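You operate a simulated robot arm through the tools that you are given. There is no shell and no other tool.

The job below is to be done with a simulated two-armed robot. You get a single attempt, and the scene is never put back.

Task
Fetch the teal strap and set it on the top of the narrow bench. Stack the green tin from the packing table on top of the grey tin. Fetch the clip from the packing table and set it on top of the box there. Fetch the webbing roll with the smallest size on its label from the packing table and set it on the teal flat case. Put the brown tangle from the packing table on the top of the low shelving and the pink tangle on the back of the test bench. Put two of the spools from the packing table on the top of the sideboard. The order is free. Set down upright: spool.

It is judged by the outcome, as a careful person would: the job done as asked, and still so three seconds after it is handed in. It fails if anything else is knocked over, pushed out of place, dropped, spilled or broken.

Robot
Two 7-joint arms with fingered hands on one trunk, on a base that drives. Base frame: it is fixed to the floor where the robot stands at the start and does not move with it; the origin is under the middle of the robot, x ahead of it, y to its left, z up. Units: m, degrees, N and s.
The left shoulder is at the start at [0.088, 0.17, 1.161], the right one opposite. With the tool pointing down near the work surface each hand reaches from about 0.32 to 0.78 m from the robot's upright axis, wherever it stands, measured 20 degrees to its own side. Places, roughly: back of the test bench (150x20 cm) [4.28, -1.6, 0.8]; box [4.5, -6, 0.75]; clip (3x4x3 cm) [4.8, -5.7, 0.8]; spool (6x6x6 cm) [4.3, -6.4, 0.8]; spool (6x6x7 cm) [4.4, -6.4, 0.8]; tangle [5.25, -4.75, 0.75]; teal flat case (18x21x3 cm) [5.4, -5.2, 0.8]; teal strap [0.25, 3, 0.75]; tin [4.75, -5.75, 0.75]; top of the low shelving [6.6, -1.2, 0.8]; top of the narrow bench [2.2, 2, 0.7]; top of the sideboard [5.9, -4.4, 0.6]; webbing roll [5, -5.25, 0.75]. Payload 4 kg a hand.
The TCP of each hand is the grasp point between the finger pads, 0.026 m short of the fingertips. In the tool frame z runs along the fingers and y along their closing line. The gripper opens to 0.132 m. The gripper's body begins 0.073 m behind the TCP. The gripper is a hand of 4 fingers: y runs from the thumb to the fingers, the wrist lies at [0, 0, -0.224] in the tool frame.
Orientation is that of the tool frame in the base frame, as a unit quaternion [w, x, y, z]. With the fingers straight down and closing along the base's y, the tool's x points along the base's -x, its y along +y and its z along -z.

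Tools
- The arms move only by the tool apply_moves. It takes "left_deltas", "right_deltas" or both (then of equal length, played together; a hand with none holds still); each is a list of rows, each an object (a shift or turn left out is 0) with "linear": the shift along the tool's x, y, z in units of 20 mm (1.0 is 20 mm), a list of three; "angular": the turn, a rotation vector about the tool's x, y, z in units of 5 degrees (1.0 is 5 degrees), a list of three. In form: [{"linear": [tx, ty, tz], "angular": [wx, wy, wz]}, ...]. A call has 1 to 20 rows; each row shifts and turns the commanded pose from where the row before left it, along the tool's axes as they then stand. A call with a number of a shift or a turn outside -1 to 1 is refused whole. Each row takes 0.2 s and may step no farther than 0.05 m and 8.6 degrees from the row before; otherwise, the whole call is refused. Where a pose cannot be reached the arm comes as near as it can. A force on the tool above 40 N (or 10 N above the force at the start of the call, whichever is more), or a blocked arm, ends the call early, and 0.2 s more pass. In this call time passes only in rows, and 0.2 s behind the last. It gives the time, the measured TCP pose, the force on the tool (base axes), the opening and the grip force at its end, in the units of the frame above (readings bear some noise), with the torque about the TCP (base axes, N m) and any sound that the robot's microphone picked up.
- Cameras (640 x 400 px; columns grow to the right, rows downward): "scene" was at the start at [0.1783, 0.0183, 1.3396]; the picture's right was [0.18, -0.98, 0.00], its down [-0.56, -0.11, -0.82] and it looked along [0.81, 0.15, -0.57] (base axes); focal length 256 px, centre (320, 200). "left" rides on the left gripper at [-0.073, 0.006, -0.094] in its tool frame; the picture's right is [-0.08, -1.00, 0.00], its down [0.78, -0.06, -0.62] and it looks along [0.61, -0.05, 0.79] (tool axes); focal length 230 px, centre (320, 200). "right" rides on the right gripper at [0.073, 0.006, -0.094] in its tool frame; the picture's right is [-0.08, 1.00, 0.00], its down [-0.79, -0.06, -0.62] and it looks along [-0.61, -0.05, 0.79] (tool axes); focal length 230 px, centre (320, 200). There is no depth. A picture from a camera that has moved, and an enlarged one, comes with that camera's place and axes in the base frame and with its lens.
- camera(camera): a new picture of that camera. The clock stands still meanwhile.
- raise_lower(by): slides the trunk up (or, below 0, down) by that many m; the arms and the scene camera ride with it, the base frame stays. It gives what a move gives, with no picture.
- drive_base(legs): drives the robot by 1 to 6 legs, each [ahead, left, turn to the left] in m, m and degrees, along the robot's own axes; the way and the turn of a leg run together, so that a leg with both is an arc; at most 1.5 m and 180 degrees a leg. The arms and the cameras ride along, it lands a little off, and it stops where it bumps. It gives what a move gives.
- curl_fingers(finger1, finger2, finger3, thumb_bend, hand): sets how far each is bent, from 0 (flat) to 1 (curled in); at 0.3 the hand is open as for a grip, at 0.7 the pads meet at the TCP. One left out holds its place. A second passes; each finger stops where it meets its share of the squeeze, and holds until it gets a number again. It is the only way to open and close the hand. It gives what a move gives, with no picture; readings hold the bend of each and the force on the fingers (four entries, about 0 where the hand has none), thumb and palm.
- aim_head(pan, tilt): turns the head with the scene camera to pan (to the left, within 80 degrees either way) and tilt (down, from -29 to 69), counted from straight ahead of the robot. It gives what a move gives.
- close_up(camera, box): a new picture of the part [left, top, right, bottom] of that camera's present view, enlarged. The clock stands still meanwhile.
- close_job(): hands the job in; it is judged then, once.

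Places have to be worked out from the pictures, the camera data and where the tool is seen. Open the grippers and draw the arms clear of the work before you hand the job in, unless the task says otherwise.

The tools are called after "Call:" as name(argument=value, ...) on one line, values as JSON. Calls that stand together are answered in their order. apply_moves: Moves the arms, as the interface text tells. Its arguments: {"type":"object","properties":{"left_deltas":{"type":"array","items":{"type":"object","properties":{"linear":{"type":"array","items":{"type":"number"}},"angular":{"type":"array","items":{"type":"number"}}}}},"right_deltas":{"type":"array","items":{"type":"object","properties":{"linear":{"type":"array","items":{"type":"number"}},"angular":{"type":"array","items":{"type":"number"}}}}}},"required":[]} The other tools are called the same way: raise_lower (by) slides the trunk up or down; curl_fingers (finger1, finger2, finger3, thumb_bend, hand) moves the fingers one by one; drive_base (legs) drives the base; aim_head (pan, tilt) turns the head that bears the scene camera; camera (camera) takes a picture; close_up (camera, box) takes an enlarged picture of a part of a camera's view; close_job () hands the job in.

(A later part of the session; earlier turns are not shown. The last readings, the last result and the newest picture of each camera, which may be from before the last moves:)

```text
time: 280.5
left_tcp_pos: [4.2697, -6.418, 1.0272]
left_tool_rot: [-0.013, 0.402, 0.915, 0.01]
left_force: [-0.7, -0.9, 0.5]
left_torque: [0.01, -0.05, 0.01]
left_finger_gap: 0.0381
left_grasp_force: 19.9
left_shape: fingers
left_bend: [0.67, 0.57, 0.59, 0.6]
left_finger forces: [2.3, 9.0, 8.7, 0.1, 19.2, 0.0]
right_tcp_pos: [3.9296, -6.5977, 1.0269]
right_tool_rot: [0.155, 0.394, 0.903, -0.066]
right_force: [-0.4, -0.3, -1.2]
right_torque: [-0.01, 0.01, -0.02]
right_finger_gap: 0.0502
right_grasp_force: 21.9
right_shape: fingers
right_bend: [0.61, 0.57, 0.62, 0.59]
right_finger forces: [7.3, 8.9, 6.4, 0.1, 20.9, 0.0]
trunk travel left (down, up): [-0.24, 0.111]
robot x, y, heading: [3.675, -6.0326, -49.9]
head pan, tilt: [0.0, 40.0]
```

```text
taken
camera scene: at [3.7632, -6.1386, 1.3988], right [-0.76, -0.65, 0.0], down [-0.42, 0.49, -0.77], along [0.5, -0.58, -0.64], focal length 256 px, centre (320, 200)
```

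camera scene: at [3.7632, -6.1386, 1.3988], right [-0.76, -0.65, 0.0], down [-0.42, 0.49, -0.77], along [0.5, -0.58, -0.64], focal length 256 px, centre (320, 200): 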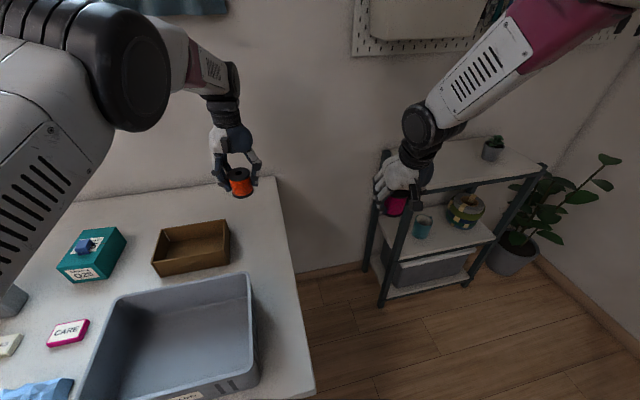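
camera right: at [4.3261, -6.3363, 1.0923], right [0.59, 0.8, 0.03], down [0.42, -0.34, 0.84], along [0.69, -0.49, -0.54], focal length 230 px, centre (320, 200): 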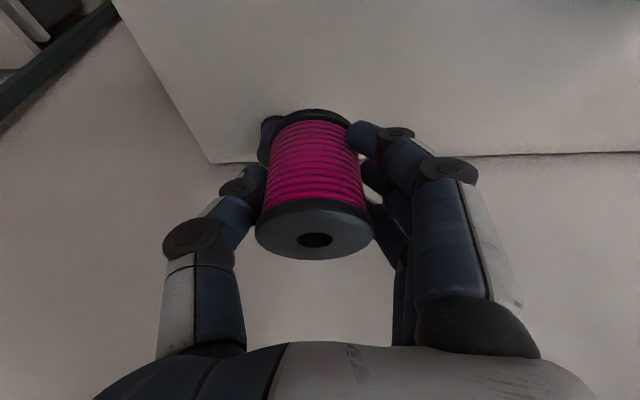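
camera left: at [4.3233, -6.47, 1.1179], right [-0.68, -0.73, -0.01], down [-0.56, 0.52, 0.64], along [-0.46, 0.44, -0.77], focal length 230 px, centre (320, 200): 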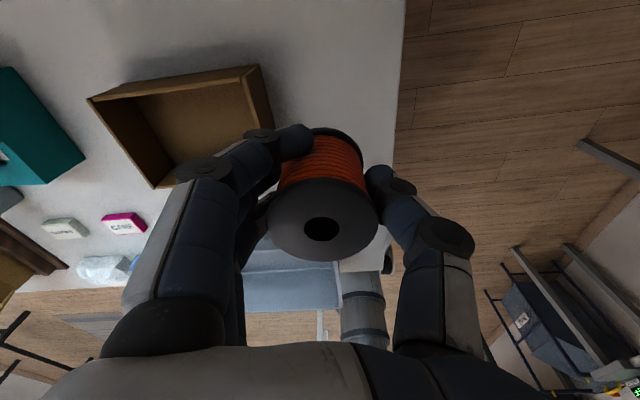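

Both spools are held. I'll retract the left hand, square up with the table, back off, and travel left along the table to the sideboard.

Call:
apply_moves(left_deltas=[{"linear": [1, 0, -0.25]}, {"linear": [1, 0, -0.25]}, {"linear": [1, 0, -0.25]}, {"linear": [1, 0, -0.25]}, {"linear": [1, 0, -0.25]}, {"linear": [1, 0, -0.25]}, {"linear": [1, 0, -0.25]}])

Call:
drive_base(legs=[[-0.3, 0, 0], [0, 0, 15], [-0.15, 0, 0], [0, 1.3, 0], [0, 1.3, 0]])

Call:
camera(camera="scene")

```text
time: 282.1
left_tcp_pos: [4.175, -6.3141, 1.0668]
left_tool_rot: [-0.014, 0.403, 0.915, 0.01]
left_force: [-0.2, 0.8, -0.2]
left_torque: [-0.01, 0.03, 0.0]
left_finger_gap: 0.0384
left_grasp_force: 19.6
left_shape: fingers
left_bend: [0.67, 0.57, 0.59, 0.6]
left_finger forces: [2.5, 9.0, 8.7, 0.0, 19.1, 0.0]
right_tcp_pos: [3.9294, -6.5966, 1.0276]
right_tool_rot: [0.156, 0.395, 0.903, -0.067]
right_force: [0.2, -0.1, -1.2]
right_torque: [0.0, 0.0, -0.03]
right_finger_gap: 0.0498
right_grasp_force: 21.3
right_shape: fingers
right_bend: [0.62, 0.57, 0.62, 0.59]
right_finger forces: [6.9, 8.7, 6.9, 0.1, 20.9, 0.0]
trunk travel left (down, up): [-0.24, 0.111]
robot x, y, heading: [3.6735, -6.0331, -50.0]
head pan, tilt: [0.0, 40.0]
```

```text
time: 308.6
left_tcp_pos: [5.4123, -3.7191, 1.0666]
left_tool_rot: [-0.015, 0.281, 0.959, 0.008]
left_force: [-0.3, 0.1, -1.6]
left_torque: [0.03, -0.01, 0.01]
left_finger_gap: 0.0384
left_grasp_force: 19.3
left_shape: fingers
left_bend: [0.67, 0.57, 0.59, 0.6]
left_finger forces: [2.5, 9.0, 8.7, 0.0, 19.2, 0.0]
right_tcp_pos: [5.2468, -4.054, 1.0256]
right_tool_rot: [0.163, 0.274, 0.947, -0.046]
right_force: [0.2, -0.3, -0.6]
right_torque: [0.01, 0.02, 0.0]
right_finger_gap: 0.0497
right_grasp_force: 21.4
right_shape: fingers
right_bend: [0.62, 0.57, 0.62, 0.59]
right_finger forces: [7.0, 8.7, 6.8, 0.0, 20.8, 0.0]
trunk travel left (down, up): [-0.24, 0.111]
robot x, y, heading: [4.8543, -3.5756, -34.9]
head pan, tilt: [0.0, 40.0]
```

```text
taken
camera scene: at [4.9689, -3.6527, 1.3987], right [-0.57, -0.82, 0.0], down [-0.53, 0.37, -0.77], along [0.63, -0.44, -0.64], focal length 256 px, centre (320, 200)
```

scene: 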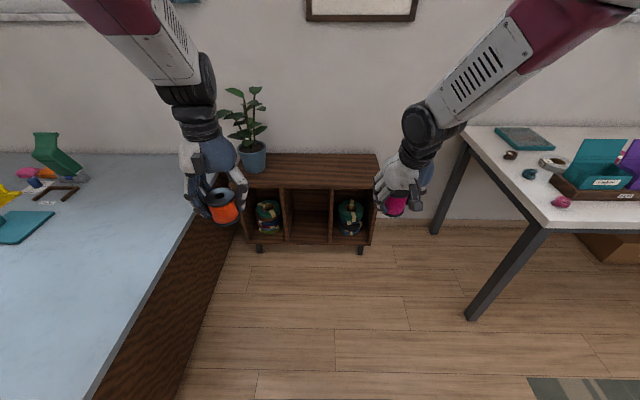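

The sideboard top (z≈0.6) is free right of the plant: a 7.21–7.55, b -0.42…0.15. I'll drive 0.75 m ahead and 0.1 m right so both hands hover over it.

Call:
drive_base(legs=[[0.74, -0.1, 0]])

Call:
camera(camera="scene")

Call:
camera(camera="left")

Call:
camera(camera="right")

```text
time: 312.6
left_tcp_pos: [5.9606, -4.2199, 1.0668]
left_tool_rot: [-0.016, 0.28, 0.96, 0.008]
left_force: [-0.2, 0.1, -1.6]
left_torque: [-0.03, -0.01, -0.03]
left_finger_gap: 0.0381
left_grasp_force: 19.8
left_shape: fingers
left_bend: [0.67, 0.57, 0.59, 0.6]
left_finger forces: [2.5, 9.1, 8.7, 0.0, 19.1, 0.1]
right_tcp_pos: [5.7962, -4.557, 1.0275]
right_tool_rot: [0.163, 0.275, 0.946, -0.047]
right_force: [-0.2, 0.3, 0.0]
right_torque: [-0.04, 0.06, -0.01]
right_finger_gap: 0.0496
right_grasp_force: 21.2
right_shape: fingers
right_bend: [0.62, 0.57, 0.62, 0.59]
right_finger forces: [7.0, 8.7, 6.8, 0.0, 20.8, 0.0]
trunk travel left (down, up): [-0.24, 0.111]
robot x, y, heading: [5.4042, -4.0737, -34.6]
head pan, tilt: [0.0, 40.0]
```

```text
taken
camera scene: at [5.5175, -4.1552, 1.3987], right [-0.57, -0.82, 0.0], down [-0.53, 0.37, -0.77], along [0.63, -0.44, -0.64], focal length 256 px, centre (320, 200)
```

scene: 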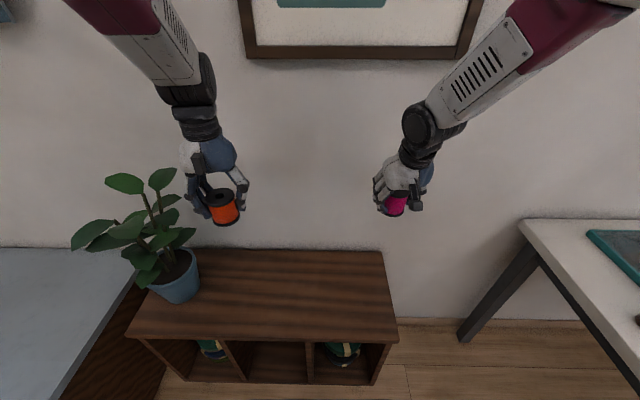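

```text
taken
camera left: at [6.0271, -4.2568, 1.1571], right [-0.47, -0.88, -0.01], down [-0.68, 0.35, 0.64], along [-0.56, 0.31, -0.77], focal length 230 px, centre (320, 200)
```

left: 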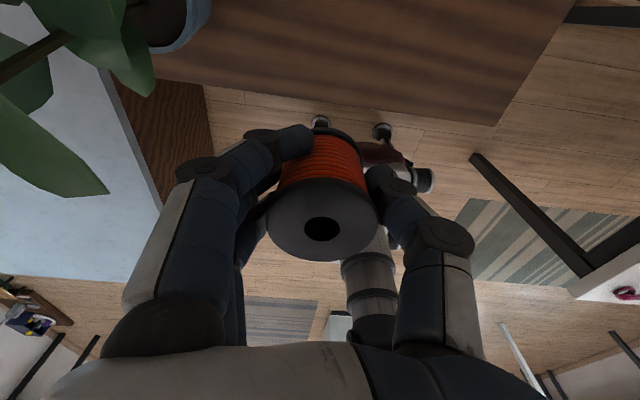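

```text
taken
camera right: at [5.7133, -4.4987, 1.0912], right [0.59, 0.8, 0.03], down [0.42, -0.34, 0.84], along [0.69, -0.49, -0.54], focal length 230 px, centre (320, 200)
```

right: 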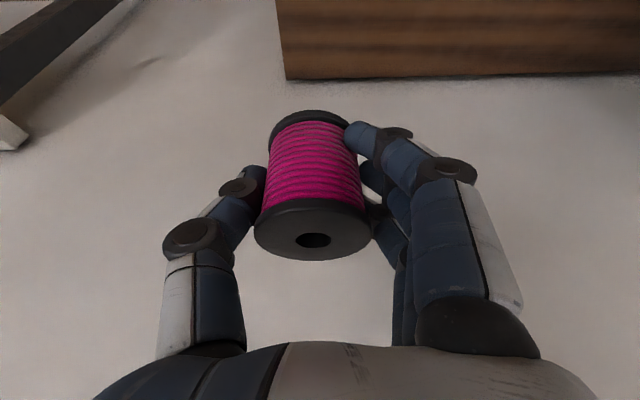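

The sideboard's right half is clear of the plant. I'll shift the left hand 8 cm right and 7 cm forward, then lower the orange spool toward the top.

Call:
apply_moves(left_deltas=[{"linear": [-0.85, -1, 0]}, {"linear": [-0.85, -1, 0]}, {"linear": [-0.85, -1, 0]}, {"linear": [-0.85, -1, 0]}, {"linear": [-0.04, 0, 1]}, {"linear": [-0.04, 0, 1]}, {"linear": [-0.04, 0, 1]}, {"linear": [-0.04, 0, 1]}, {"linear": [-0.04, 0, 1]}, {"linear": [-0.04, 0, 1]}, {"linear": [-0.04, 0, 1]}, {"linear": [-0.04, 0, 1]}, {"linear": [-0.04, 0, 1]}, {"linear": [-0.04, 0, 1]}, {"linear": [-0.04, 0, 1]}, {"linear": [-0.04, 0, 1]}, {"linear": [-0.04, 0, 1]}, {"linear": [-0.04, 0, 1]}, {"linear": [-0.04, 0, 1]}])

Call:
camera(camera="scene")

Call:
camera(camera="left")

```text
time: 316.6
left_tcp_pos: [5.9762, -4.3232, 0.7622]
left_tool_rot: [-0.017, 0.282, 0.959, 0.009]
left_force: [-0.5, 0.2, -0.1]
left_torque: [0.0, 0.0, 0.0]
left_finger_gap: 0.0381
left_grasp_force: 20.3
left_shape: fingers
left_bend: [0.67, 0.57, 0.59, 0.6]
left_finger forces: [2.8, 9.1, 9.1, 0.0, 19.2, 0.0]
right_tcp_pos: [5.7959, -4.5565, 1.027]
right_tool_rot: [0.162, 0.274, 0.947, -0.047]
right_force: [-0.3, -0.8, -1.2]
right_torque: [0.02, -0.04, 0.01]
right_finger_gap: 0.0496
right_grasp_force: 21.7
right_shape: fingers
right_bend: [0.62, 0.57, 0.62, 0.59]
right_finger forces: [6.9, 8.7, 6.7, 0.0, 20.8, 0.1]
trunk travel left (down, up): [-0.24, 0.111]
robot x, y, heading: [5.4018, -4.0761, -34.6]
head pan, tilt: [0.0, 40.0]
```

```text
taken
camera scene: at [5.5175, -4.1551, 1.3986], right [-0.57, -0.82, 0.0], down [-0.53, 0.37, -0.77], along [0.63, -0.44, -0.64], focal length 256 px, centre (320, 200)
```

scene: 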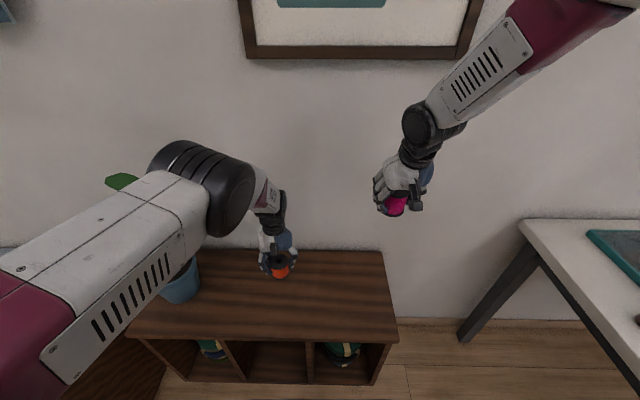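

```text
taken
camera left: at [6.0429, -4.3599, 0.8519], right [-0.47, -0.88, -0.01], down [-0.68, 0.36, 0.64], along [-0.56, 0.31, -0.77], focal length 230 px, centre (320, 200)
```

left: 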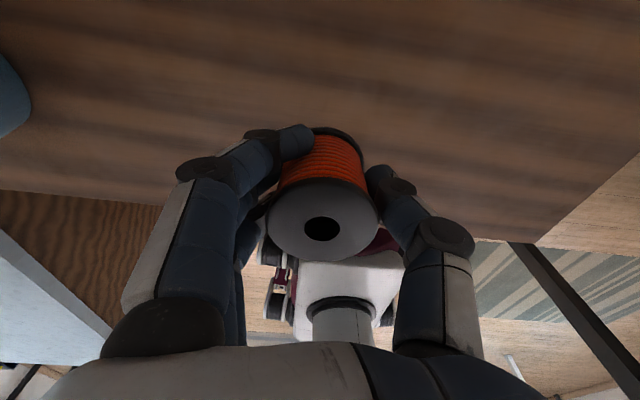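

The orange spool is over the sideboard at (5.976, -4.323), z=0.76, clear of the plant. Lowering further, then in small steps to contact.

Call:
apply_moves(left_deltas=[{"linear": [-0.04, 0, 1]}, {"linear": [-0.04, 0, 1]}, {"linear": [-0.04, 0, 1]}, {"linear": [-0.04, 0, 1]}, {"linear": [0, 0, 0.4]}])

Call:
camera(camera="left")

Call:
close_up(camera="scene", box=[210, 190, 350, 330])

```text
time: 317.8
left_tcp_pos: [5.9771, -4.3229, 0.6757]
left_tool_rot: [-0.016, 0.28, 0.96, 0.008]
left_force: [-0.9, 0.1, -0.4]
left_torque: [0.0, -0.02, 0.0]
left_finger_gap: 0.0384
left_grasp_force: 19.8
left_shape: fingers
left_bend: [0.67, 0.57, 0.59, 0.6]
left_finger forces: [2.9, 9.1, 8.9, 0.0, 19.0, 0.0]
right_tcp_pos: [5.7949, -4.5564, 1.0261]
right_tool_rot: [0.162, 0.274, 0.947, -0.047]
right_force: [-0.6, 1.4, -0.4]
right_torque: [0.0, -0.01, 0.02]
right_finger_gap: 0.0497
right_grasp_force: 21.6
right_shape: fingers
right_bend: [0.62, 0.57, 0.62, 0.59]
right_finger forces: [7.2, 8.7, 6.9, 0.0, 20.8, 0.0]
trunk travel left (down, up): [-0.24, 0.111]
robot x, y, heading: [5.4061, -4.0759, -34.9]
head pan, tilt: [0.0, 40.0]
```

```text
taken
camera left: at [6.0441, -4.3593, 0.7657], right [-0.47, -0.88, -0.01], down [-0.68, 0.36, 0.64], along [-0.56, 0.31, -0.77], focal length 230 px, centre (320, 200)
```

left: 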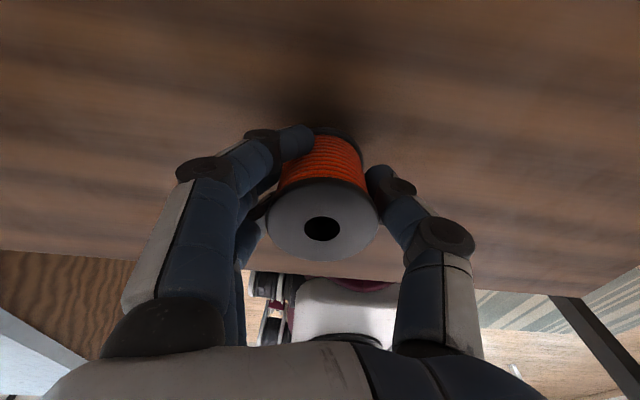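

```text
2.86 times, centred on (280, 260) of scene
camera zoom: at [5.5173, -4.1549, 1.3987], right [-0.57, -0.82, 0.0], down [-0.53, 0.37, -0.77], along [0.63, -0.44, -0.64], focal length 732 px, centre (434, 29)
```

zoom: 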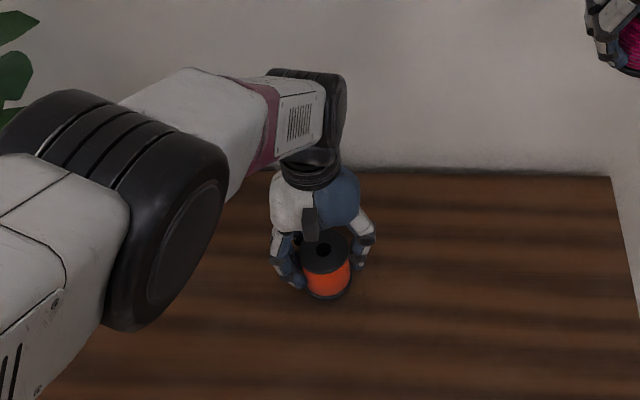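

Shadow shows it's close. Continuing in 4 mm steps until contact.

Call:
apply_moves(left_deltas=[{"linear": [0, 0, 0.25]}, {"linear": [0, 0, 0.25]}, {"linear": [0, 0, 0.2]}, {"linear": [0, 0, 0.2]}])

```text
time: 318.8
left_tcp_pos: [5.9775, -4.321, 0.6651]
left_tool_rot: [-0.012, 0.28, 0.96, 0.007]
left_force: [8.6, -3.6, 29.2]
left_torque: [-0.15, -0.06, -0.02]
left_finger_gap: 0.0379
left_grasp_force: 22.9
left_shape: fingers
left_bend: [0.69, 0.59, 0.62, 0.61]
left_finger forces: [5.0, 10.4, 9.4, 0.1, 21.8, 0.0]
left hand out of reach, approached as far as the arm can: row 4
right_tcp_pos: [5.7946, -4.5564, 1.0281]
right_tool_rot: [0.163, 0.275, 0.946, -0.046]
right_force: [0.4, 0.8, -1.0]
right_torque: [0.01, 0.01, 0.01]
right_finger_gap: 0.0495
right_grasp_force: 21.5
right_shape: fingers
right_bend: [0.62, 0.57, 0.62, 0.59]
right_finger forces: [7.0, 8.7, 6.9, 0.0, 20.8, 0.1]
trunk travel left (down, up): [-0.24, 0.111]
robot x, y, heading: [5.4082, -4.0748, -34.8]
head pan, tilt: [0.0, 40.0]
```

Contact at TCP z=0.665. I'll relieve the force slightly and open the left hand.

Call:
apply_moves(left_deltas=[{"linear": [0, 0, -0.25]}])

Call:
curl_fingers(hand="left", finger1=0.55, finger2=0.5, finger3=0.5, thumb_bend=0.52)

Call:
camera(camera="left")

```text
time: 319.2
left_tcp_pos: [5.9734, -4.3195, 0.6646]
left_tool_rot: [-0.016, 0.28, 0.96, 0.008]
left_force: [4.3, -2.1, 13.8]
left_torque: [-0.05, 0.01, 0.04]
left_finger_gap: 0.0382
left_grasp_force: 22.9
left_shape: fingers
left_bend: [0.69, 0.59, 0.62, 0.61]
left_finger forces: [4.5, 10.1, 9.4, 0.0, 21.4, 0.0]
right_tcp_pos: [5.7954, -4.5564, 1.0272]
right_tool_rot: [0.161, 0.274, 0.947, -0.046]
right_force: [-0.2, -0.2, -0.2]
right_torque: [-0.01, -0.02, -0.03]
right_finger_gap: 0.0496
right_grasp_force: 21.7
right_shape: fingers
right_bend: [0.62, 0.57, 0.62, 0.59]
right_finger forces: [7.2, 8.7, 6.9, 0.0, 20.8, 0.0]
trunk travel left (down, up): [-0.24, 0.111]
robot x, y, heading: [5.4035, -4.0788, -34.8]
head pan, tilt: [0.0, 40.0]
```

```text
time: 320.2
left_tcp_pos: [5.9751, -4.3184, 0.6645]
left_tool_rot: [-0.017, 0.28, 0.96, 0.009]
left_force: [-0.2, -0.3, 0.4]
left_torque: [0.01, -0.01, 0.01]
left_finger_gap: 0.0588
left_grasp_force: 0.0
left_shape: fingers
left_bend: [0.55, 0.5, 0.5, 0.52]
left_finger forces: [0.1, 0.1, 0.1, 0.1, 0.0, 0.0]
right_tcp_pos: [5.7951, -4.5557, 1.0263]
right_tool_rot: [0.162, 0.275, 0.947, -0.045]
right_force: [0.7, -0.7, -1.5]
right_torque: [0.02, 0.01, 0.01]
right_finger_gap: 0.0496
right_grasp_force: 21.5
right_shape: fingers
right_bend: [0.62, 0.57, 0.62, 0.59]
right_finger forces: [7.1, 8.6, 7.0, 0.0, 20.7, 0.0]
trunk travel left (down, up): [-0.24, 0.111]
robot x, y, heading: [5.4058, -4.0747, -34.7]
head pan, tilt: [0.0, 40.0]
```

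```text
taken
camera left: at [6.0408, -4.3552, 0.7554], right [-0.47, -0.88, -0.01], down [-0.68, 0.35, 0.64], along [-0.56, 0.31, -0.77], focal length 230 px, centre (320, 200)
```

left: 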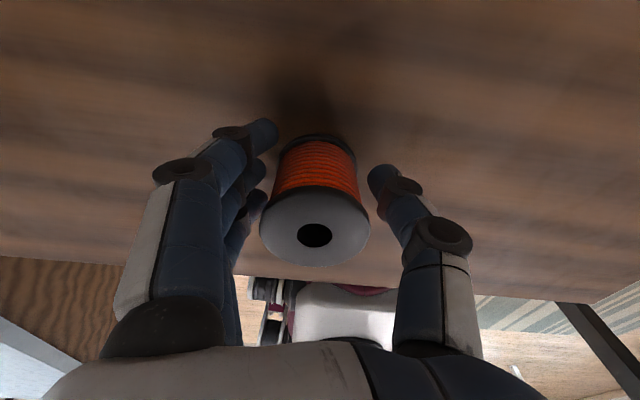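

Released and upright. I'll open wider and withdraw the left hand straight up.

Call:
curl_fingers(hand="left", finger1=0.4, finger2=0.4, finger3=0.4, thumb_bend=0.4)

Call:
apply_moves(left_deltas=[{"linear": [0, 0, -0.5]}, {"linear": [0, 0, -0.5]}, {"linear": [0, 0, -1]}, {"linear": [0, 0, -1]}, {"linear": [0, 0, -1]}, {"linear": [0, 0, -1]}, {"linear": [0, 0, -1]}, {"linear": [0, 0, -1]}, {"linear": [0, 0, -1]}, {"linear": [0, 0, -1]}, {"linear": [0, 0, -1]}, {"linear": [0, 0, -1]}, {"linear": [0, 0, -1]}, {"linear": [0, 0, -1]}, {"linear": [0, 0, -1]}])

Call:
camera(camera="left")

Call:
camera(camera="scene")

```text
time: 321.2
left_tcp_pos: [5.9737, -4.319, 0.6648]
left_tool_rot: [-0.016, 0.28, 0.96, 0.008]
left_force: [-0.7, -0.6, -0.1]
left_torque: [0.0, 0.01, 0.0]
left_finger_gap: 0.1029
left_grasp_force: 0.0
left_shape: fingers
left_bend: [0.4, 0.4, 0.4, 0.4]
left_finger forces: [0.1, 0.0, 0.0, 0.0, 0.0, 0.0]
right_tcp_pos: [5.7944, -4.5549, 1.0265]
right_tool_rot: [0.162, 0.275, 0.947, -0.047]
right_force: [-0.7, -0.3, -0.3]
right_torque: [0.0, -0.01, 0.0]
right_finger_gap: 0.0496
right_grasp_force: 21.3
right_shape: fingers
right_bend: [0.62, 0.57, 0.62, 0.59]
right_finger forces: [7.1, 8.7, 6.9, 0.1, 20.8, 0.0]
trunk travel left (down, up): [-0.24, 0.111]
robot x, y, heading: [5.4026, -4.0752, -34.7]
head pan, tilt: [0.0, 40.0]
```

```text
time: 324.4
left_tcp_pos: [5.9838, -4.3226, 0.9425]
left_tool_rot: [-0.019, 0.275, 0.961, 0.006]
left_force: [-0.5, 0.8, 0.0]
left_torque: [-0.01, 0.0, -0.01]
left_finger_gap: 0.1031
left_grasp_force: 0.1
left_shape: fingers
left_bend: [0.4, 0.4, 0.4, 0.4]
left_finger forces: [0.0, 0.0, 0.0, 0.0, 0.0, 0.0]
right_tcp_pos: [5.7944, -4.555, 1.0266]
right_tool_rot: [0.162, 0.275, 0.947, -0.046]
right_force: [0.4, -0.4, -1.5]
right_torque: [-0.01, 0.01, -0.02]
right_finger_gap: 0.0494
right_grasp_force: 21.1
right_shape: fingers
right_bend: [0.62, 0.57, 0.62, 0.59]
right_finger forces: [7.2, 8.7, 7.0, 0.0, 20.8, 0.1]
trunk travel left (down, up): [-0.24, 0.111]
robot x, y, heading: [5.4041, -4.0763, -34.7]
head pan, tilt: [0.0, 40.0]
```

```text
taken
camera left: at [6.051, -4.3577, 1.0339], right [-0.46, -0.89, 0.0], down [-0.68, 0.35, 0.65], along [-0.57, 0.3, -0.76], focal length 230 px, centre (320, 200)
```

left: 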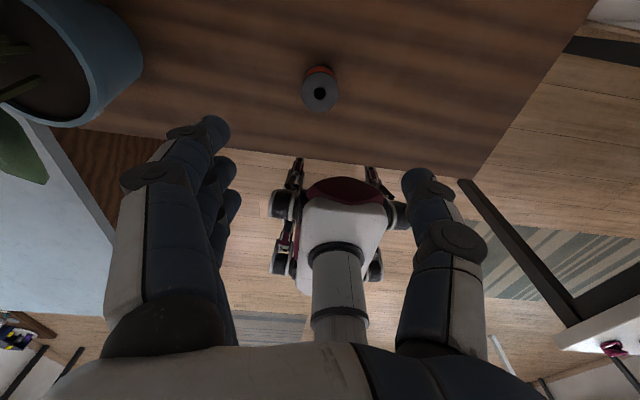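

```text
taken
camera scene: at [5.5169, -4.1548, 1.3988], right [-0.57, -0.82, 0.0], down [-0.53, 0.37, -0.77], along [0.63, -0.44, -0.64], focal length 256 px, centre (320, 200)
```

scene: 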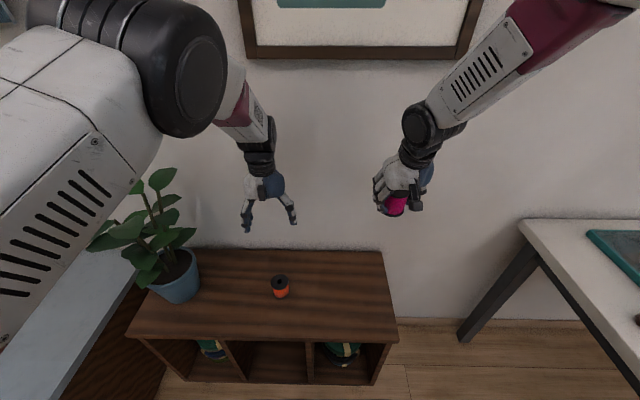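

The orange spool stands upright on the sideboard. Now the pink one: shift the right hand 5.5 cm left and lower.

Call:
apply_moves(right_deltas=[{"linear": [-0.05, 0.92, 0.02]}, {"linear": [-0.05, 0.92, 0.02]}, {"linear": [-0.05, 0.92, 0.02]}, {"linear": [0.331, 0, 0.944]}, {"linear": [0.331, 0, 0.944]}, {"linear": [0.331, 0, 0.944]}, {"linear": [0.331, 0, 0.944]}, {"linear": [0.331, 0, 0.944]}, {"linear": [0.331, 0, 0.944]}, {"linear": [0.331, 0, 0.944]}, {"linear": [0.331, 0, 0.944]}, {"linear": [0.331, 0, 0.944]}, {"linear": [0.331, 0, 0.944]}, {"linear": [0.331, 0, 0.944]}, {"linear": [0.331, 0, 0.944]}, {"linear": [0.331, 0, 0.944]}, {"linear": [0.331, 0, 0.944]}])

Call:
camera(camera="right")

Call:
camera(camera="scene")

```text
time: 328.0
left_tcp_pos: [5.9838, -4.3231, 0.9442]
left_tool_rot: [-0.017, 0.275, 0.961, 0.005]
left_force: [0.3, -0.3, 0.1]
left_torque: [-0.02, 0.03, 0.01]
left_finger_gap: 0.1029
left_grasp_force: 0.2
left_shape: fingers
left_bend: [0.4, 0.4, 0.4, 0.4]
left_finger forces: [0.1, 0.0, 0.0, 0.0, 0.1, 0.1]
right_tcp_pos: [5.8285, -4.5129, 0.7476]
right_tool_rot: [0.162, 0.277, 0.946, -0.045]
right_force: [1.0, -0.1, -1.5]
right_torque: [-0.01, 0.0, 0.0]
right_finger_gap: 0.0494
right_grasp_force: 21.9
right_shape: fingers
right_bend: [0.62, 0.57, 0.62, 0.59]
right_finger forces: [7.4, 8.7, 7.1, 0.0, 20.7, 0.0]
trunk travel left (down, up): [-0.24, 0.111]
robot x, y, heading: [5.4064, -4.0781, -34.6]
head pan, tilt: [0.0, 40.0]
```

```text
taken
camera right: at [5.7466, -4.4552, 0.8122], right [0.6, 0.8, 0.03], down [0.41, -0.34, 0.84], along [0.69, -0.49, -0.54], focal length 230 px, centre (320, 200)
```

right: 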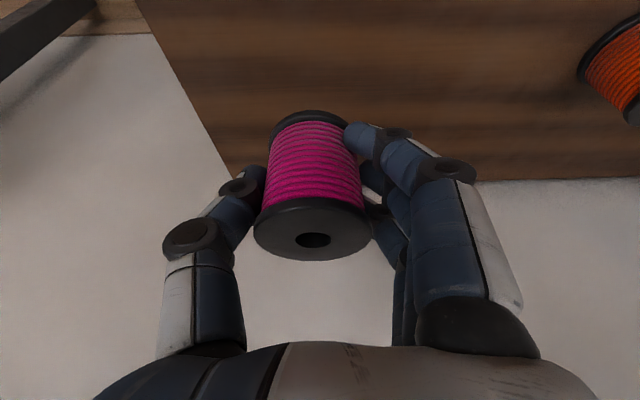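

```text
taken
camera scene: at [5.5175, -4.1551, 1.3987], right [-0.57, -0.82, 0.0], down [-0.53, 0.37, -0.77], along [0.63, -0.44, -0.64], focal length 256 px, centre (320, 200)
```

scene: 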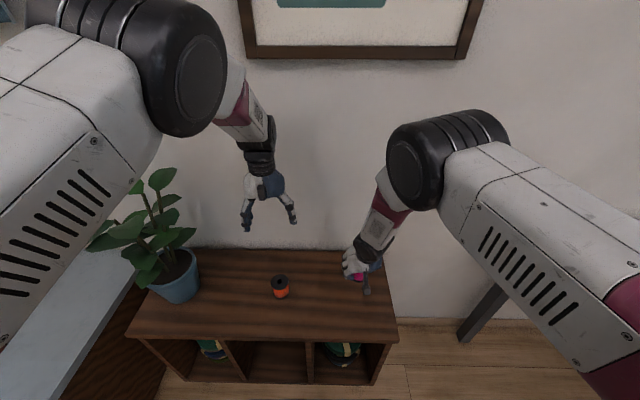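

The pink spool is over the board, 11 cm from its right edge. Lowering further, then small steps to contact.

Call:
apply_moves(right_deltas=[{"linear": [0.331, 0, 0.944]}, {"linear": [0.331, 0, 0.944]}, {"linear": [0.331, 0, 0.944]}, {"linear": [0.1, 0, 0.283]}])

Call:
apply_moves(right_deltas=[{"linear": [0.066, 0, 0.189]}, {"linear": [0.066, 0, 0.189]}, {"linear": [0.066, 0, 0.189]}, {"linear": [0.066, 0, 0.189]}])

```text
time: 329.0
left_tcp_pos: [5.9852, -4.3219, 0.944]
left_tool_rot: [-0.016, 0.275, 0.961, 0.006]
left_force: [0.1, 0.2, -0.4]
left_torque: [0.04, 0.03, 0.01]
left_finger_gap: 0.1031
left_grasp_force: 0.0
left_shape: fingers
left_bend: [0.4, 0.4, 0.4, 0.4]
left_finger forces: [0.0, 0.0, 0.0, 0.1, 0.0, 0.0]
right_tcp_pos: [5.8291, -4.5122, 0.6802]
right_tool_rot: [0.162, 0.274, 0.947, -0.046]
right_force: [-0.2, -0.3, -1.7]
right_torque: [-0.01, -0.02, -0.02]
right_finger_gap: 0.0493
right_grasp_force: 22.0
right_shape: fingers
right_bend: [0.62, 0.57, 0.62, 0.59]
right_finger forces: [7.5, 8.7, 7.1, 0.0, 20.7, 0.1]
trunk travel left (down, up): [-0.24, 0.111]
robot x, y, heading: [5.4035, -4.0755, -34.8]
head pan, tilt: [0.0, 40.0]
```

```text
time: 330.0
left_tcp_pos: [5.9848, -4.3222, 0.9465]
left_tool_rot: [-0.016, 0.274, 0.961, 0.005]
left_force: [0.5, 0.1, 0.3]
left_torque: [0.02, 0.01, 0.03]
left_finger_gap: 0.1032
left_grasp_force: 0.1
left_shape: fingers
left_bend: [0.4, 0.4, 0.4, 0.4]
left_finger forces: [0.0, 0.0, 0.0, 0.1, 0.0, 0.1]
right_tcp_pos: [5.8299, -4.5099, 0.6656]
right_tool_rot: [0.163, 0.273, 0.947, -0.047]
right_force: [1.6, 0.7, 9.2]
right_torque: [-0.01, 0.19, -0.02]
right_finger_gap: 0.0491
right_grasp_force: 24.2
right_shape: fingers
right_bend: [0.63, 0.57, 0.62, 0.59]
right_finger forces: [10.7, 8.9, 8.6, 0.0, 20.9, 0.1]
trunk travel left (down, up): [-0.24, 0.111]
robot x, y, heading: [5.4055, -4.0754, -34.6]
head pan, tilt: [0.0, 40.0]
```

Contact (9 N). Releasing the pink spool gently.

Call:
curl_fingers(hand="right", finger1=0.52, finger2=0.5, finger3=0.52, thumb_bend=0.51)

Call:
camera(camera="right")

```text
time: 331.0
left_tcp_pos: [5.985, -4.3235, 0.9459]
left_tool_rot: [-0.017, 0.275, 0.961, 0.006]
left_force: [-0.8, -0.4, -0.7]
left_torque: [-0.03, -0.04, 0.02]
left_finger_gap: 0.103
left_grasp_force: 0.1
left_shape: fingers
left_bend: [0.4, 0.4, 0.4, 0.4]
left_finger forces: [0.1, 0.0, 0.0, 0.0, 0.0, 0.0]
right_tcp_pos: [5.8294, -4.5116, 0.6647]
right_tool_rot: [0.162, 0.274, 0.947, -0.046]
right_force: [0.4, -0.1, 0.3]
right_torque: [0.02, -0.03, -0.01]
right_finger_gap: 0.0649
right_grasp_force: 0.1
right_shape: fingers
right_bend: [0.52, 0.5, 0.52, 0.51]
right_finger forces: [0.0, 0.0, 0.0, 0.0, 0.0, 0.1]
trunk travel left (down, up): [-0.24, 0.111]
robot x, y, heading: [5.4061, -4.0773, -34.6]
head pan, tilt: [0.0, 40.0]
```

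```text
taken
camera right: at [5.7467, -4.4537, 0.729], right [0.59, 0.8, 0.03], down [0.42, -0.34, 0.84], along [0.69, -0.49, -0.54], focal length 230 px, centre (320, 200)
```

right: 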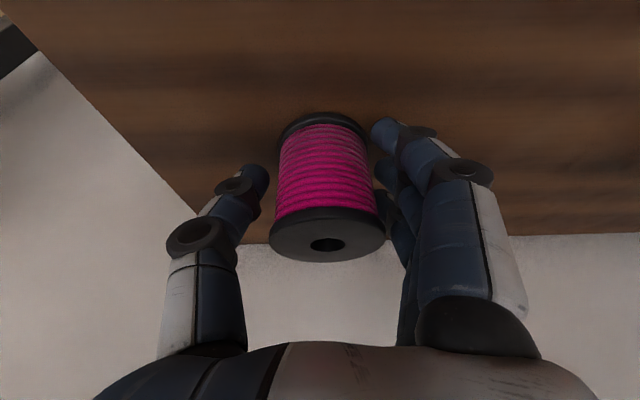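

The pink spool stands free and upright. I'll open wider and withdraw the right hand up and back along its own axis.

Call:
curl_fingers(hand="right", finger1=0.4, finger2=0.4, finger3=0.4, thumb_bend=0.4)

Call:
apply_moves(right_deltas=[{"linear": [-0.166, 0, -0.472]}, {"linear": [-0.166, 0, -0.472]}, {"linear": [-0.331, 0, -0.944]}, {"linear": [-0.331, 0, -0.944]}, {"linear": [-0.331, 0, -0.944]}, {"linear": [-0.331, 0, -0.944]}, {"linear": [-0.331, 0, -0.944]}, {"linear": [-0.331, 0, -0.944]}, {"linear": [-0.331, 0, -0.944]}, {"linear": [-0.331, 0, -0.944]}, {"linear": [-0.331, 0, -0.944]}, {"linear": [-0.331, 0, -0.944]}, {"linear": [-0.331, 0, -0.944]}, {"linear": [-0.331, 0, -0.944]}, {"linear": [-0.331, 0, -0.944]}, {"linear": [-0.331, 0, -0.944]}, {"linear": [-0.331, 0, -0.944]}])

Call:
drive_base(legs=[[-0.6, 0, 0]])

Call:
camera(camera="scene")

```text
time: 332.0
left_tcp_pos: [5.9843, -4.3232, 0.9448]
left_tool_rot: [-0.017, 0.275, 0.961, 0.006]
left_force: [-0.5, -0.8, 0.4]
left_torque: [0.01, 0.01, 0.01]
left_finger_gap: 0.1031
left_grasp_force: 0.1
left_shape: fingers
left_bend: [0.4, 0.4, 0.4, 0.4]
left_finger forces: [0.1, 0.1, 0.0, 0.0, 0.0, 0.0]
right_tcp_pos: [5.8293, -4.5119, 0.6652]
right_tool_rot: [0.162, 0.275, 0.947, -0.047]
right_force: [-0.6, -0.7, 0.4]
right_torque: [0.0, -0.01, -0.03]
right_finger_gap: 0.1031
right_grasp_force: 0.0
right_shape: fingers
right_bend: [0.4, 0.4, 0.4, 0.4]
right_finger forces: [0.0, 0.0, 0.1, 0.1, 0.0, 0.0]
trunk travel left (down, up): [-0.24, 0.111]
robot x, y, heading: [5.4023, -4.0783, -34.7]
head pan, tilt: [0.0, 40.0]
```

```text
time: 335.6
left_tcp_pos: [5.9842, -4.3224, 0.9449]
left_tool_rot: [-0.017, 0.275, 0.961, 0.005]
left_force: [0.0, -0.2, 0.2]
left_torque: [0.04, -0.02, -0.02]
left_finger_gap: 0.1031
left_grasp_force: 0.0
left_shape: fingers
left_bend: [0.4, 0.4, 0.4, 0.4]
left_finger forces: [0.0, 0.1, 0.0, 0.1, 0.0, 0.1]
right_tcp_pos: [5.8285, -4.5116, 0.9852]
right_tool_rot: [0.161, 0.276, 0.946, -0.047]
right_force: [-0.4, -0.7, 0.0]
right_torque: [0.03, -0.01, 0.02]
right_finger_gap: 0.1031
right_grasp_force: 0.0
right_shape: fingers
right_bend: [0.4, 0.4, 0.4, 0.4]
right_finger forces: [0.0, 0.0, 0.0, 0.0, 0.1, 0.0]
trunk travel left (down, up): [-0.24, 0.111]
robot x, y, heading: [5.4047, -4.0789, -34.8]
head pan, tilt: [0.0, 40.0]
```

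```text
time: 339.0
left_tcp_pos: [5.4883, -3.9796, 0.9451]
left_tool_rot: [-0.016, 0.276, 0.961, 0.005]
left_force: [-0.1, 0.6, -0.3]
left_torque: [0.0, -0.05, -0.03]
left_finger_gap: 0.1032
left_grasp_force: 0.0
left_shape: fingers
left_bend: [0.4, 0.4, 0.4, 0.4]
left_finger forces: [0.0, 0.0, 0.0, 0.0, 0.0, 0.0]
right_tcp_pos: [5.3319, -4.1673, 0.9844]
right_tool_rot: [0.162, 0.276, 0.946, -0.046]
right_force: [-0.5, 0.9, -0.6]
right_torque: [-0.04, -0.02, 0.0]
right_finger_gap: 0.1031
right_grasp_force: 0.1
right_shape: fingers
right_bend: [0.4, 0.4, 0.4, 0.4]
right_finger forces: [0.0, 0.0, 0.0, 0.0, 0.1, 0.0]
trunk travel left (down, up): [-0.24, 0.111]
robot x, y, heading: [4.9089, -3.7311, -34.8]
head pan, tilt: [0.0, 40.0]
```

```text
taken
camera scene: at [5.0207, -3.8101, 1.3988], right [-0.57, -0.82, 0.0], down [-0.53, 0.37, -0.77], along [0.63, -0.44, -0.64], focal length 256 px, centre (320, 200)
```

scene: 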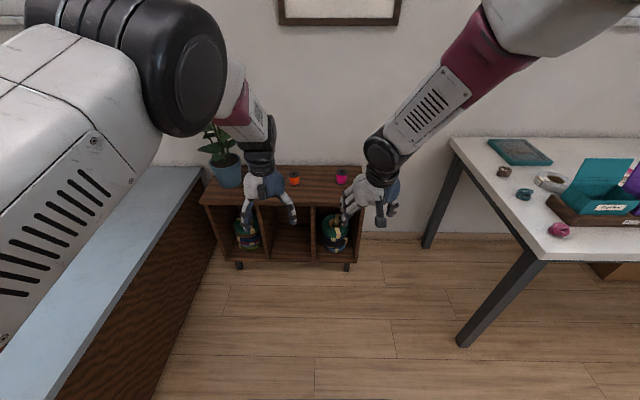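

Both spools stand upright on the sideboard. Now I'll go to the left part of the packing table to read the webbing roll labels from above.

Call:
raise_lower(by=0.11)

Call:
drive_base(legs=[[-0.1, -0.9, 0]])

Call:
camera(camera="scene")

```text
time: 340.4
left_tcp_pos: [5.488, -3.9789, 1.0548]
left_tool_rot: [-0.017, 0.277, 0.961, 0.007]
left_force: [-0.8, 0.2, -0.5]
left_torque: [-0.04, -0.01, -0.04]
left_finger_gap: 0.1032
left_grasp_force: 0.0
left_shape: fingers
left_bend: [0.4, 0.4, 0.4, 0.4]
left_finger forces: [0.0, 0.1, 0.0, 0.0, 0.0, 0.0]
right_tcp_pos: [5.3311, -4.1685, 1.095]
right_tool_rot: [0.162, 0.276, 0.946, -0.046]
right_force: [0.7, 0.6, -0.3]
right_torque: [-0.02, -0.02, 0.0]
right_finger_gap: 0.103
right_grasp_force: 0.0
right_shape: fingers
right_bend: [0.4, 0.4, 0.4, 0.4]
right_finger forces: [0.0, 0.1, 0.1, 0.2, 0.1, 0.0]
trunk travel left (down, up): [-0.35, 0.001]
robot x, y, heading: [4.9062, -3.7315, -34.9]
head pan, tilt: [0.0, 40.0]
```

```text
time: 348.7
left_tcp_pos: [4.8966, -4.6581, 1.0564]
left_tool_rot: [-0.017, 0.273, 0.962, 0.006]
left_force: [-0.7, -0.8, -1.2]
left_torque: [0.02, 0.0, 0.0]
left_finger_gap: 0.1035
left_grasp_force: 0.0
left_shape: fingers
left_bend: [0.4, 0.4, 0.4, 0.4]
left_finger forces: [0.1, 0.0, 0.1, 0.0, 0.0, 0.0]
right_tcp_pos: [4.74, -4.8464, 1.0945]
right_tool_rot: [0.162, 0.273, 0.947, -0.046]
right_force: [-0.4, 0.4, 0.7]
right_torque: [-0.02, 0.02, 0.06]
right_finger_gap: 0.1031
right_grasp_force: 0.0
right_shape: fingers
right_bend: [0.4, 0.4, 0.4, 0.4]
right_finger forces: [0.0, 0.0, 0.0, 0.0, 0.0, 0.1]
trunk travel left (down, up): [-0.35, 0.001]
robot x, y, heading: [4.3117, -4.4122, -34.7]
head pan, tilt: [0.0, 40.0]
```

```text
taken
camera scene: at [4.4159, -4.4826, 1.5092], right [-0.57, -0.82, 0.0], down [-0.53, 0.37, -0.77], along [0.63, -0.43, -0.64], focal length 256 px, centre (320, 200)
```

scene: 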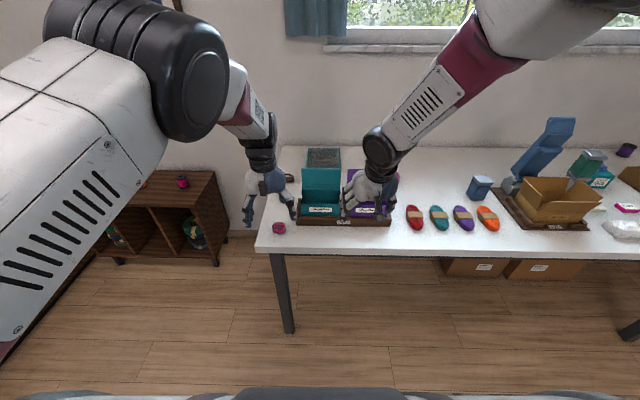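

The left arm hangs in front of the view. I'll move the left hand outward and back, then look again from closer to the table.

Call:
apply_moves(left_deltas=[{"linear": [0.7, 1, -0.3]}, {"linear": [0.7, 1, -0.3]}, {"linear": [0.7, 1, -0.3]}, {"linear": [0.7, 1, -0.3]}, {"linear": [0.7, 1, -0.3]}, {"linear": [0.7, 1, -0.3]}, {"linear": [0.7, 1, -0.3]}, {"linear": [0.7, 1, -0.3]}], right_deltas=[{"linear": [0.7, -0.5, -0.5]}, {"linear": [0.7, -0.5, -0.5]}, {"linear": [0.7, -0.5, -0.5]}, {"linear": [0.7, -0.5, -0.5]}, {"linear": [0.7, -0.5, -0.5]}, {"linear": [0.7, -0.5, -0.5]}, {"linear": [0, 0, 0]}, {"linear": [0, 0, 0]}])

Call:
camera(camera="scene")

```text
time: 350.5
left_tcp_pos: [4.8857, -4.463, 1.1066]
left_tool_rot: [-0.016, 0.273, 0.962, 0.004]
left_force: [-0.3, 1.0, 0.1]
left_torque: [0.01, -0.02, -0.01]
left_finger_gap: 0.1032
left_grasp_force: 0.0
left_shape: fingers
left_bend: [0.4, 0.4, 0.4, 0.4]
left_finger forces: [0.0, 0.0, 0.1, 0.1, 0.1, 0.0]
right_tcp_pos: [4.6219, -4.8433, 1.1243]
right_tool_rot: [0.163, 0.273, 0.947, -0.046]
right_force: [0.3, -0.2, -0.6]
right_torque: [-0.01, 0.01, 0.02]
right_finger_gap: 0.103
right_grasp_force: 0.0
right_shape: fingers
right_bend: [0.4, 0.4, 0.4, 0.4]
right_finger forces: [0.0, 0.1, 0.0, 0.0, 0.1, 0.1]
trunk travel left (down, up): [-0.35, 0.001]
robot x, y, heading: [4.3136, -4.4089, -34.6]
head pan, tilt: [0.0, 40.0]
```

```text
taken
camera scene: at [4.4155, -4.4817, 1.5093], right [-0.57, -0.82, 0.0], down [-0.53, 0.36, -0.77], along [0.63, -0.44, -0.64], focal length 256 px, centre (320, 200)
```

scene: 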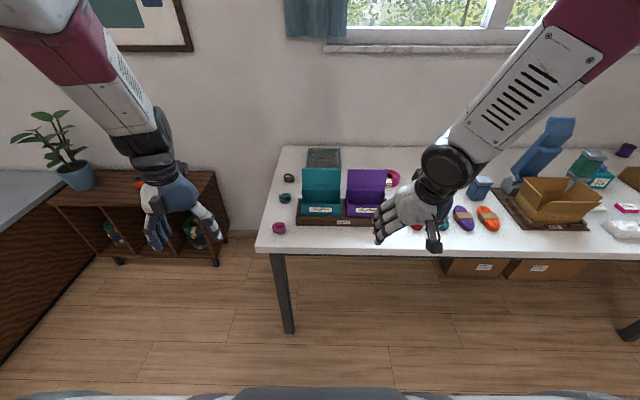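

Arms are out of the way. Moving 0.42 m closer to look down at the rolls behind the bags.

Call:
drive_base(legs=[[0.42, -0.05, 0]])

Call:
camera(camera="scene")

Call:
camera(camera="right")

```text
time: 353.1
left_tcp_pos: [5.2055, -4.7441, 1.1059]
left_tool_rot: [-0.016, 0.274, 0.962, 0.006]
left_force: [-0.3, 0.0, -0.3]
left_torque: [0.01, 0.04, 0.01]
left_finger_gap: 0.1031
left_grasp_force: 0.0
left_shape: fingers
left_bend: [0.4, 0.4, 0.4, 0.4]
left_finger forces: [0.0, 0.0, 0.1, 0.0, 0.0, 0.1]
right_tcp_pos: [4.9426, -5.1253, 1.1238]
right_tool_rot: [0.162, 0.274, 0.947, -0.046]
right_force: [-0.1, 0.2, 0.4]
right_torque: [-0.01, 0.02, 0.0]
right_finger_gap: 0.1032
right_grasp_force: 0.0
right_shape: fingers
right_bend: [0.4, 0.4, 0.4, 0.4]
right_finger forces: [0.0, 0.0, 0.0, 0.0, 0.0, 0.0]
trunk travel left (down, up): [-0.35, 0.001]
robot x, y, heading: [4.6349, -4.6975, -34.6]
head pan, tilt: [0.0, 40.0]
```

```text
taken
camera scene: at [4.7351, -4.7632, 1.5092], right [-0.57, -0.82, 0.0], down [-0.53, 0.36, -0.77], along [0.63, -0.43, -0.64], focal length 256 px, centre (320, 200)
```

scene: 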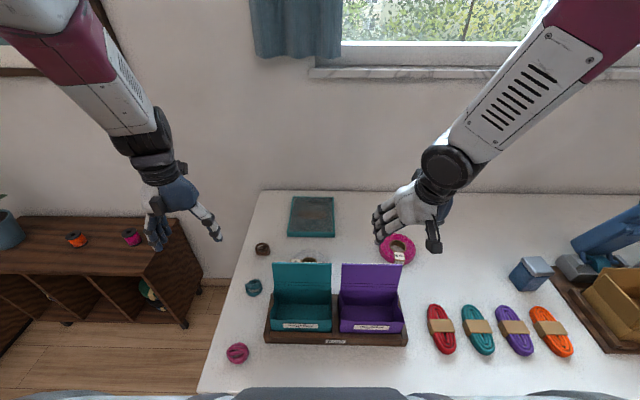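

```text
taken
camera right: at [4.8607, -5.0681, 1.1879], right [0.59, 0.81, 0.03], down [0.42, -0.34, 0.84], along [0.69, -0.49, -0.54], focal length 230 px, centre (320, 200)
```

right: 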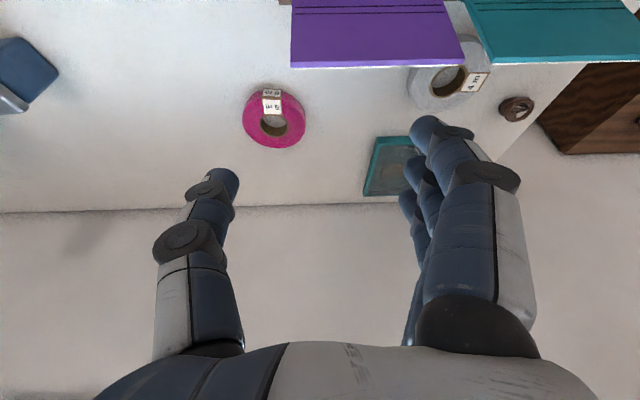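

Call:
close_up(camera="right", box=[380, 30, 560, 142])

Call:
close_up(camera="right", box=[220, 60, 340, 160])

Call:
close_up(camera="scene", box=[220, 180, 420, 370])

```text
3.56 times, centred on (470, 86) of right
camera zoom: at [4.8607, -5.0681, 1.1879], right [0.59, 0.81, 0.03], down [0.42, -0.34, 0.84], along [0.69, -0.49, -0.54], focal length 818 px, centre (-213, 605)
```

zoom: 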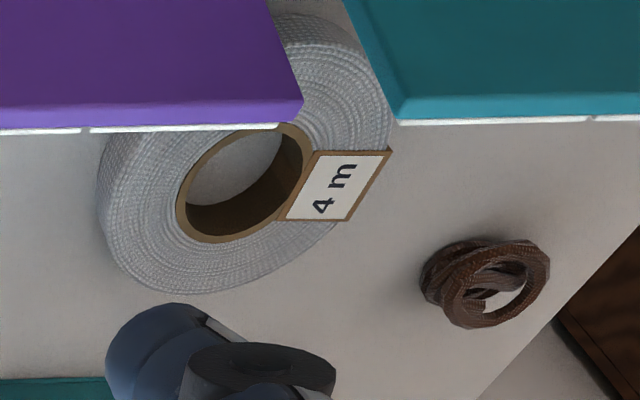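

```text
4.00 times, centred on (280, 110) of right
camera zoom: at [4.8607, -5.0681, 1.1879], right [0.59, 0.81, 0.03], down [0.42, -0.34, 0.84], along [0.69, -0.49, -0.54], focal length 920 px, centre (480, 560)
```

zoom: 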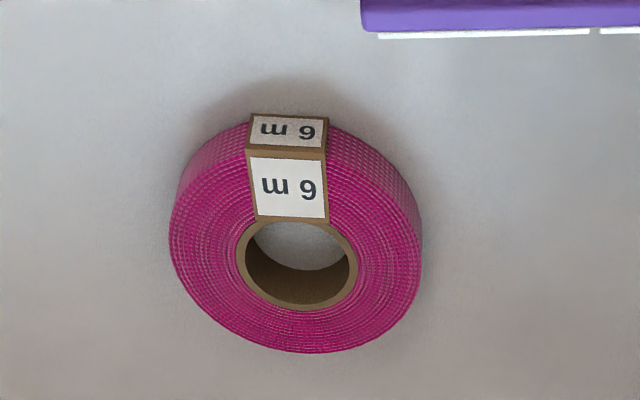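

```text
2.11 times, centred on (320, 275) of scene
camera zoom: at [4.7351, -4.7632, 1.5092], right [-0.57, -0.82, 0.0], down [-0.53, 0.36, -0.77], along [0.63, -0.43, -0.64], focal length 539 px, centre (320, 42)
```

zoom: 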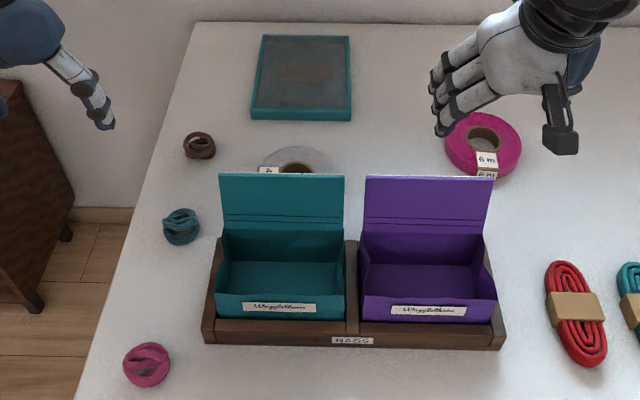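

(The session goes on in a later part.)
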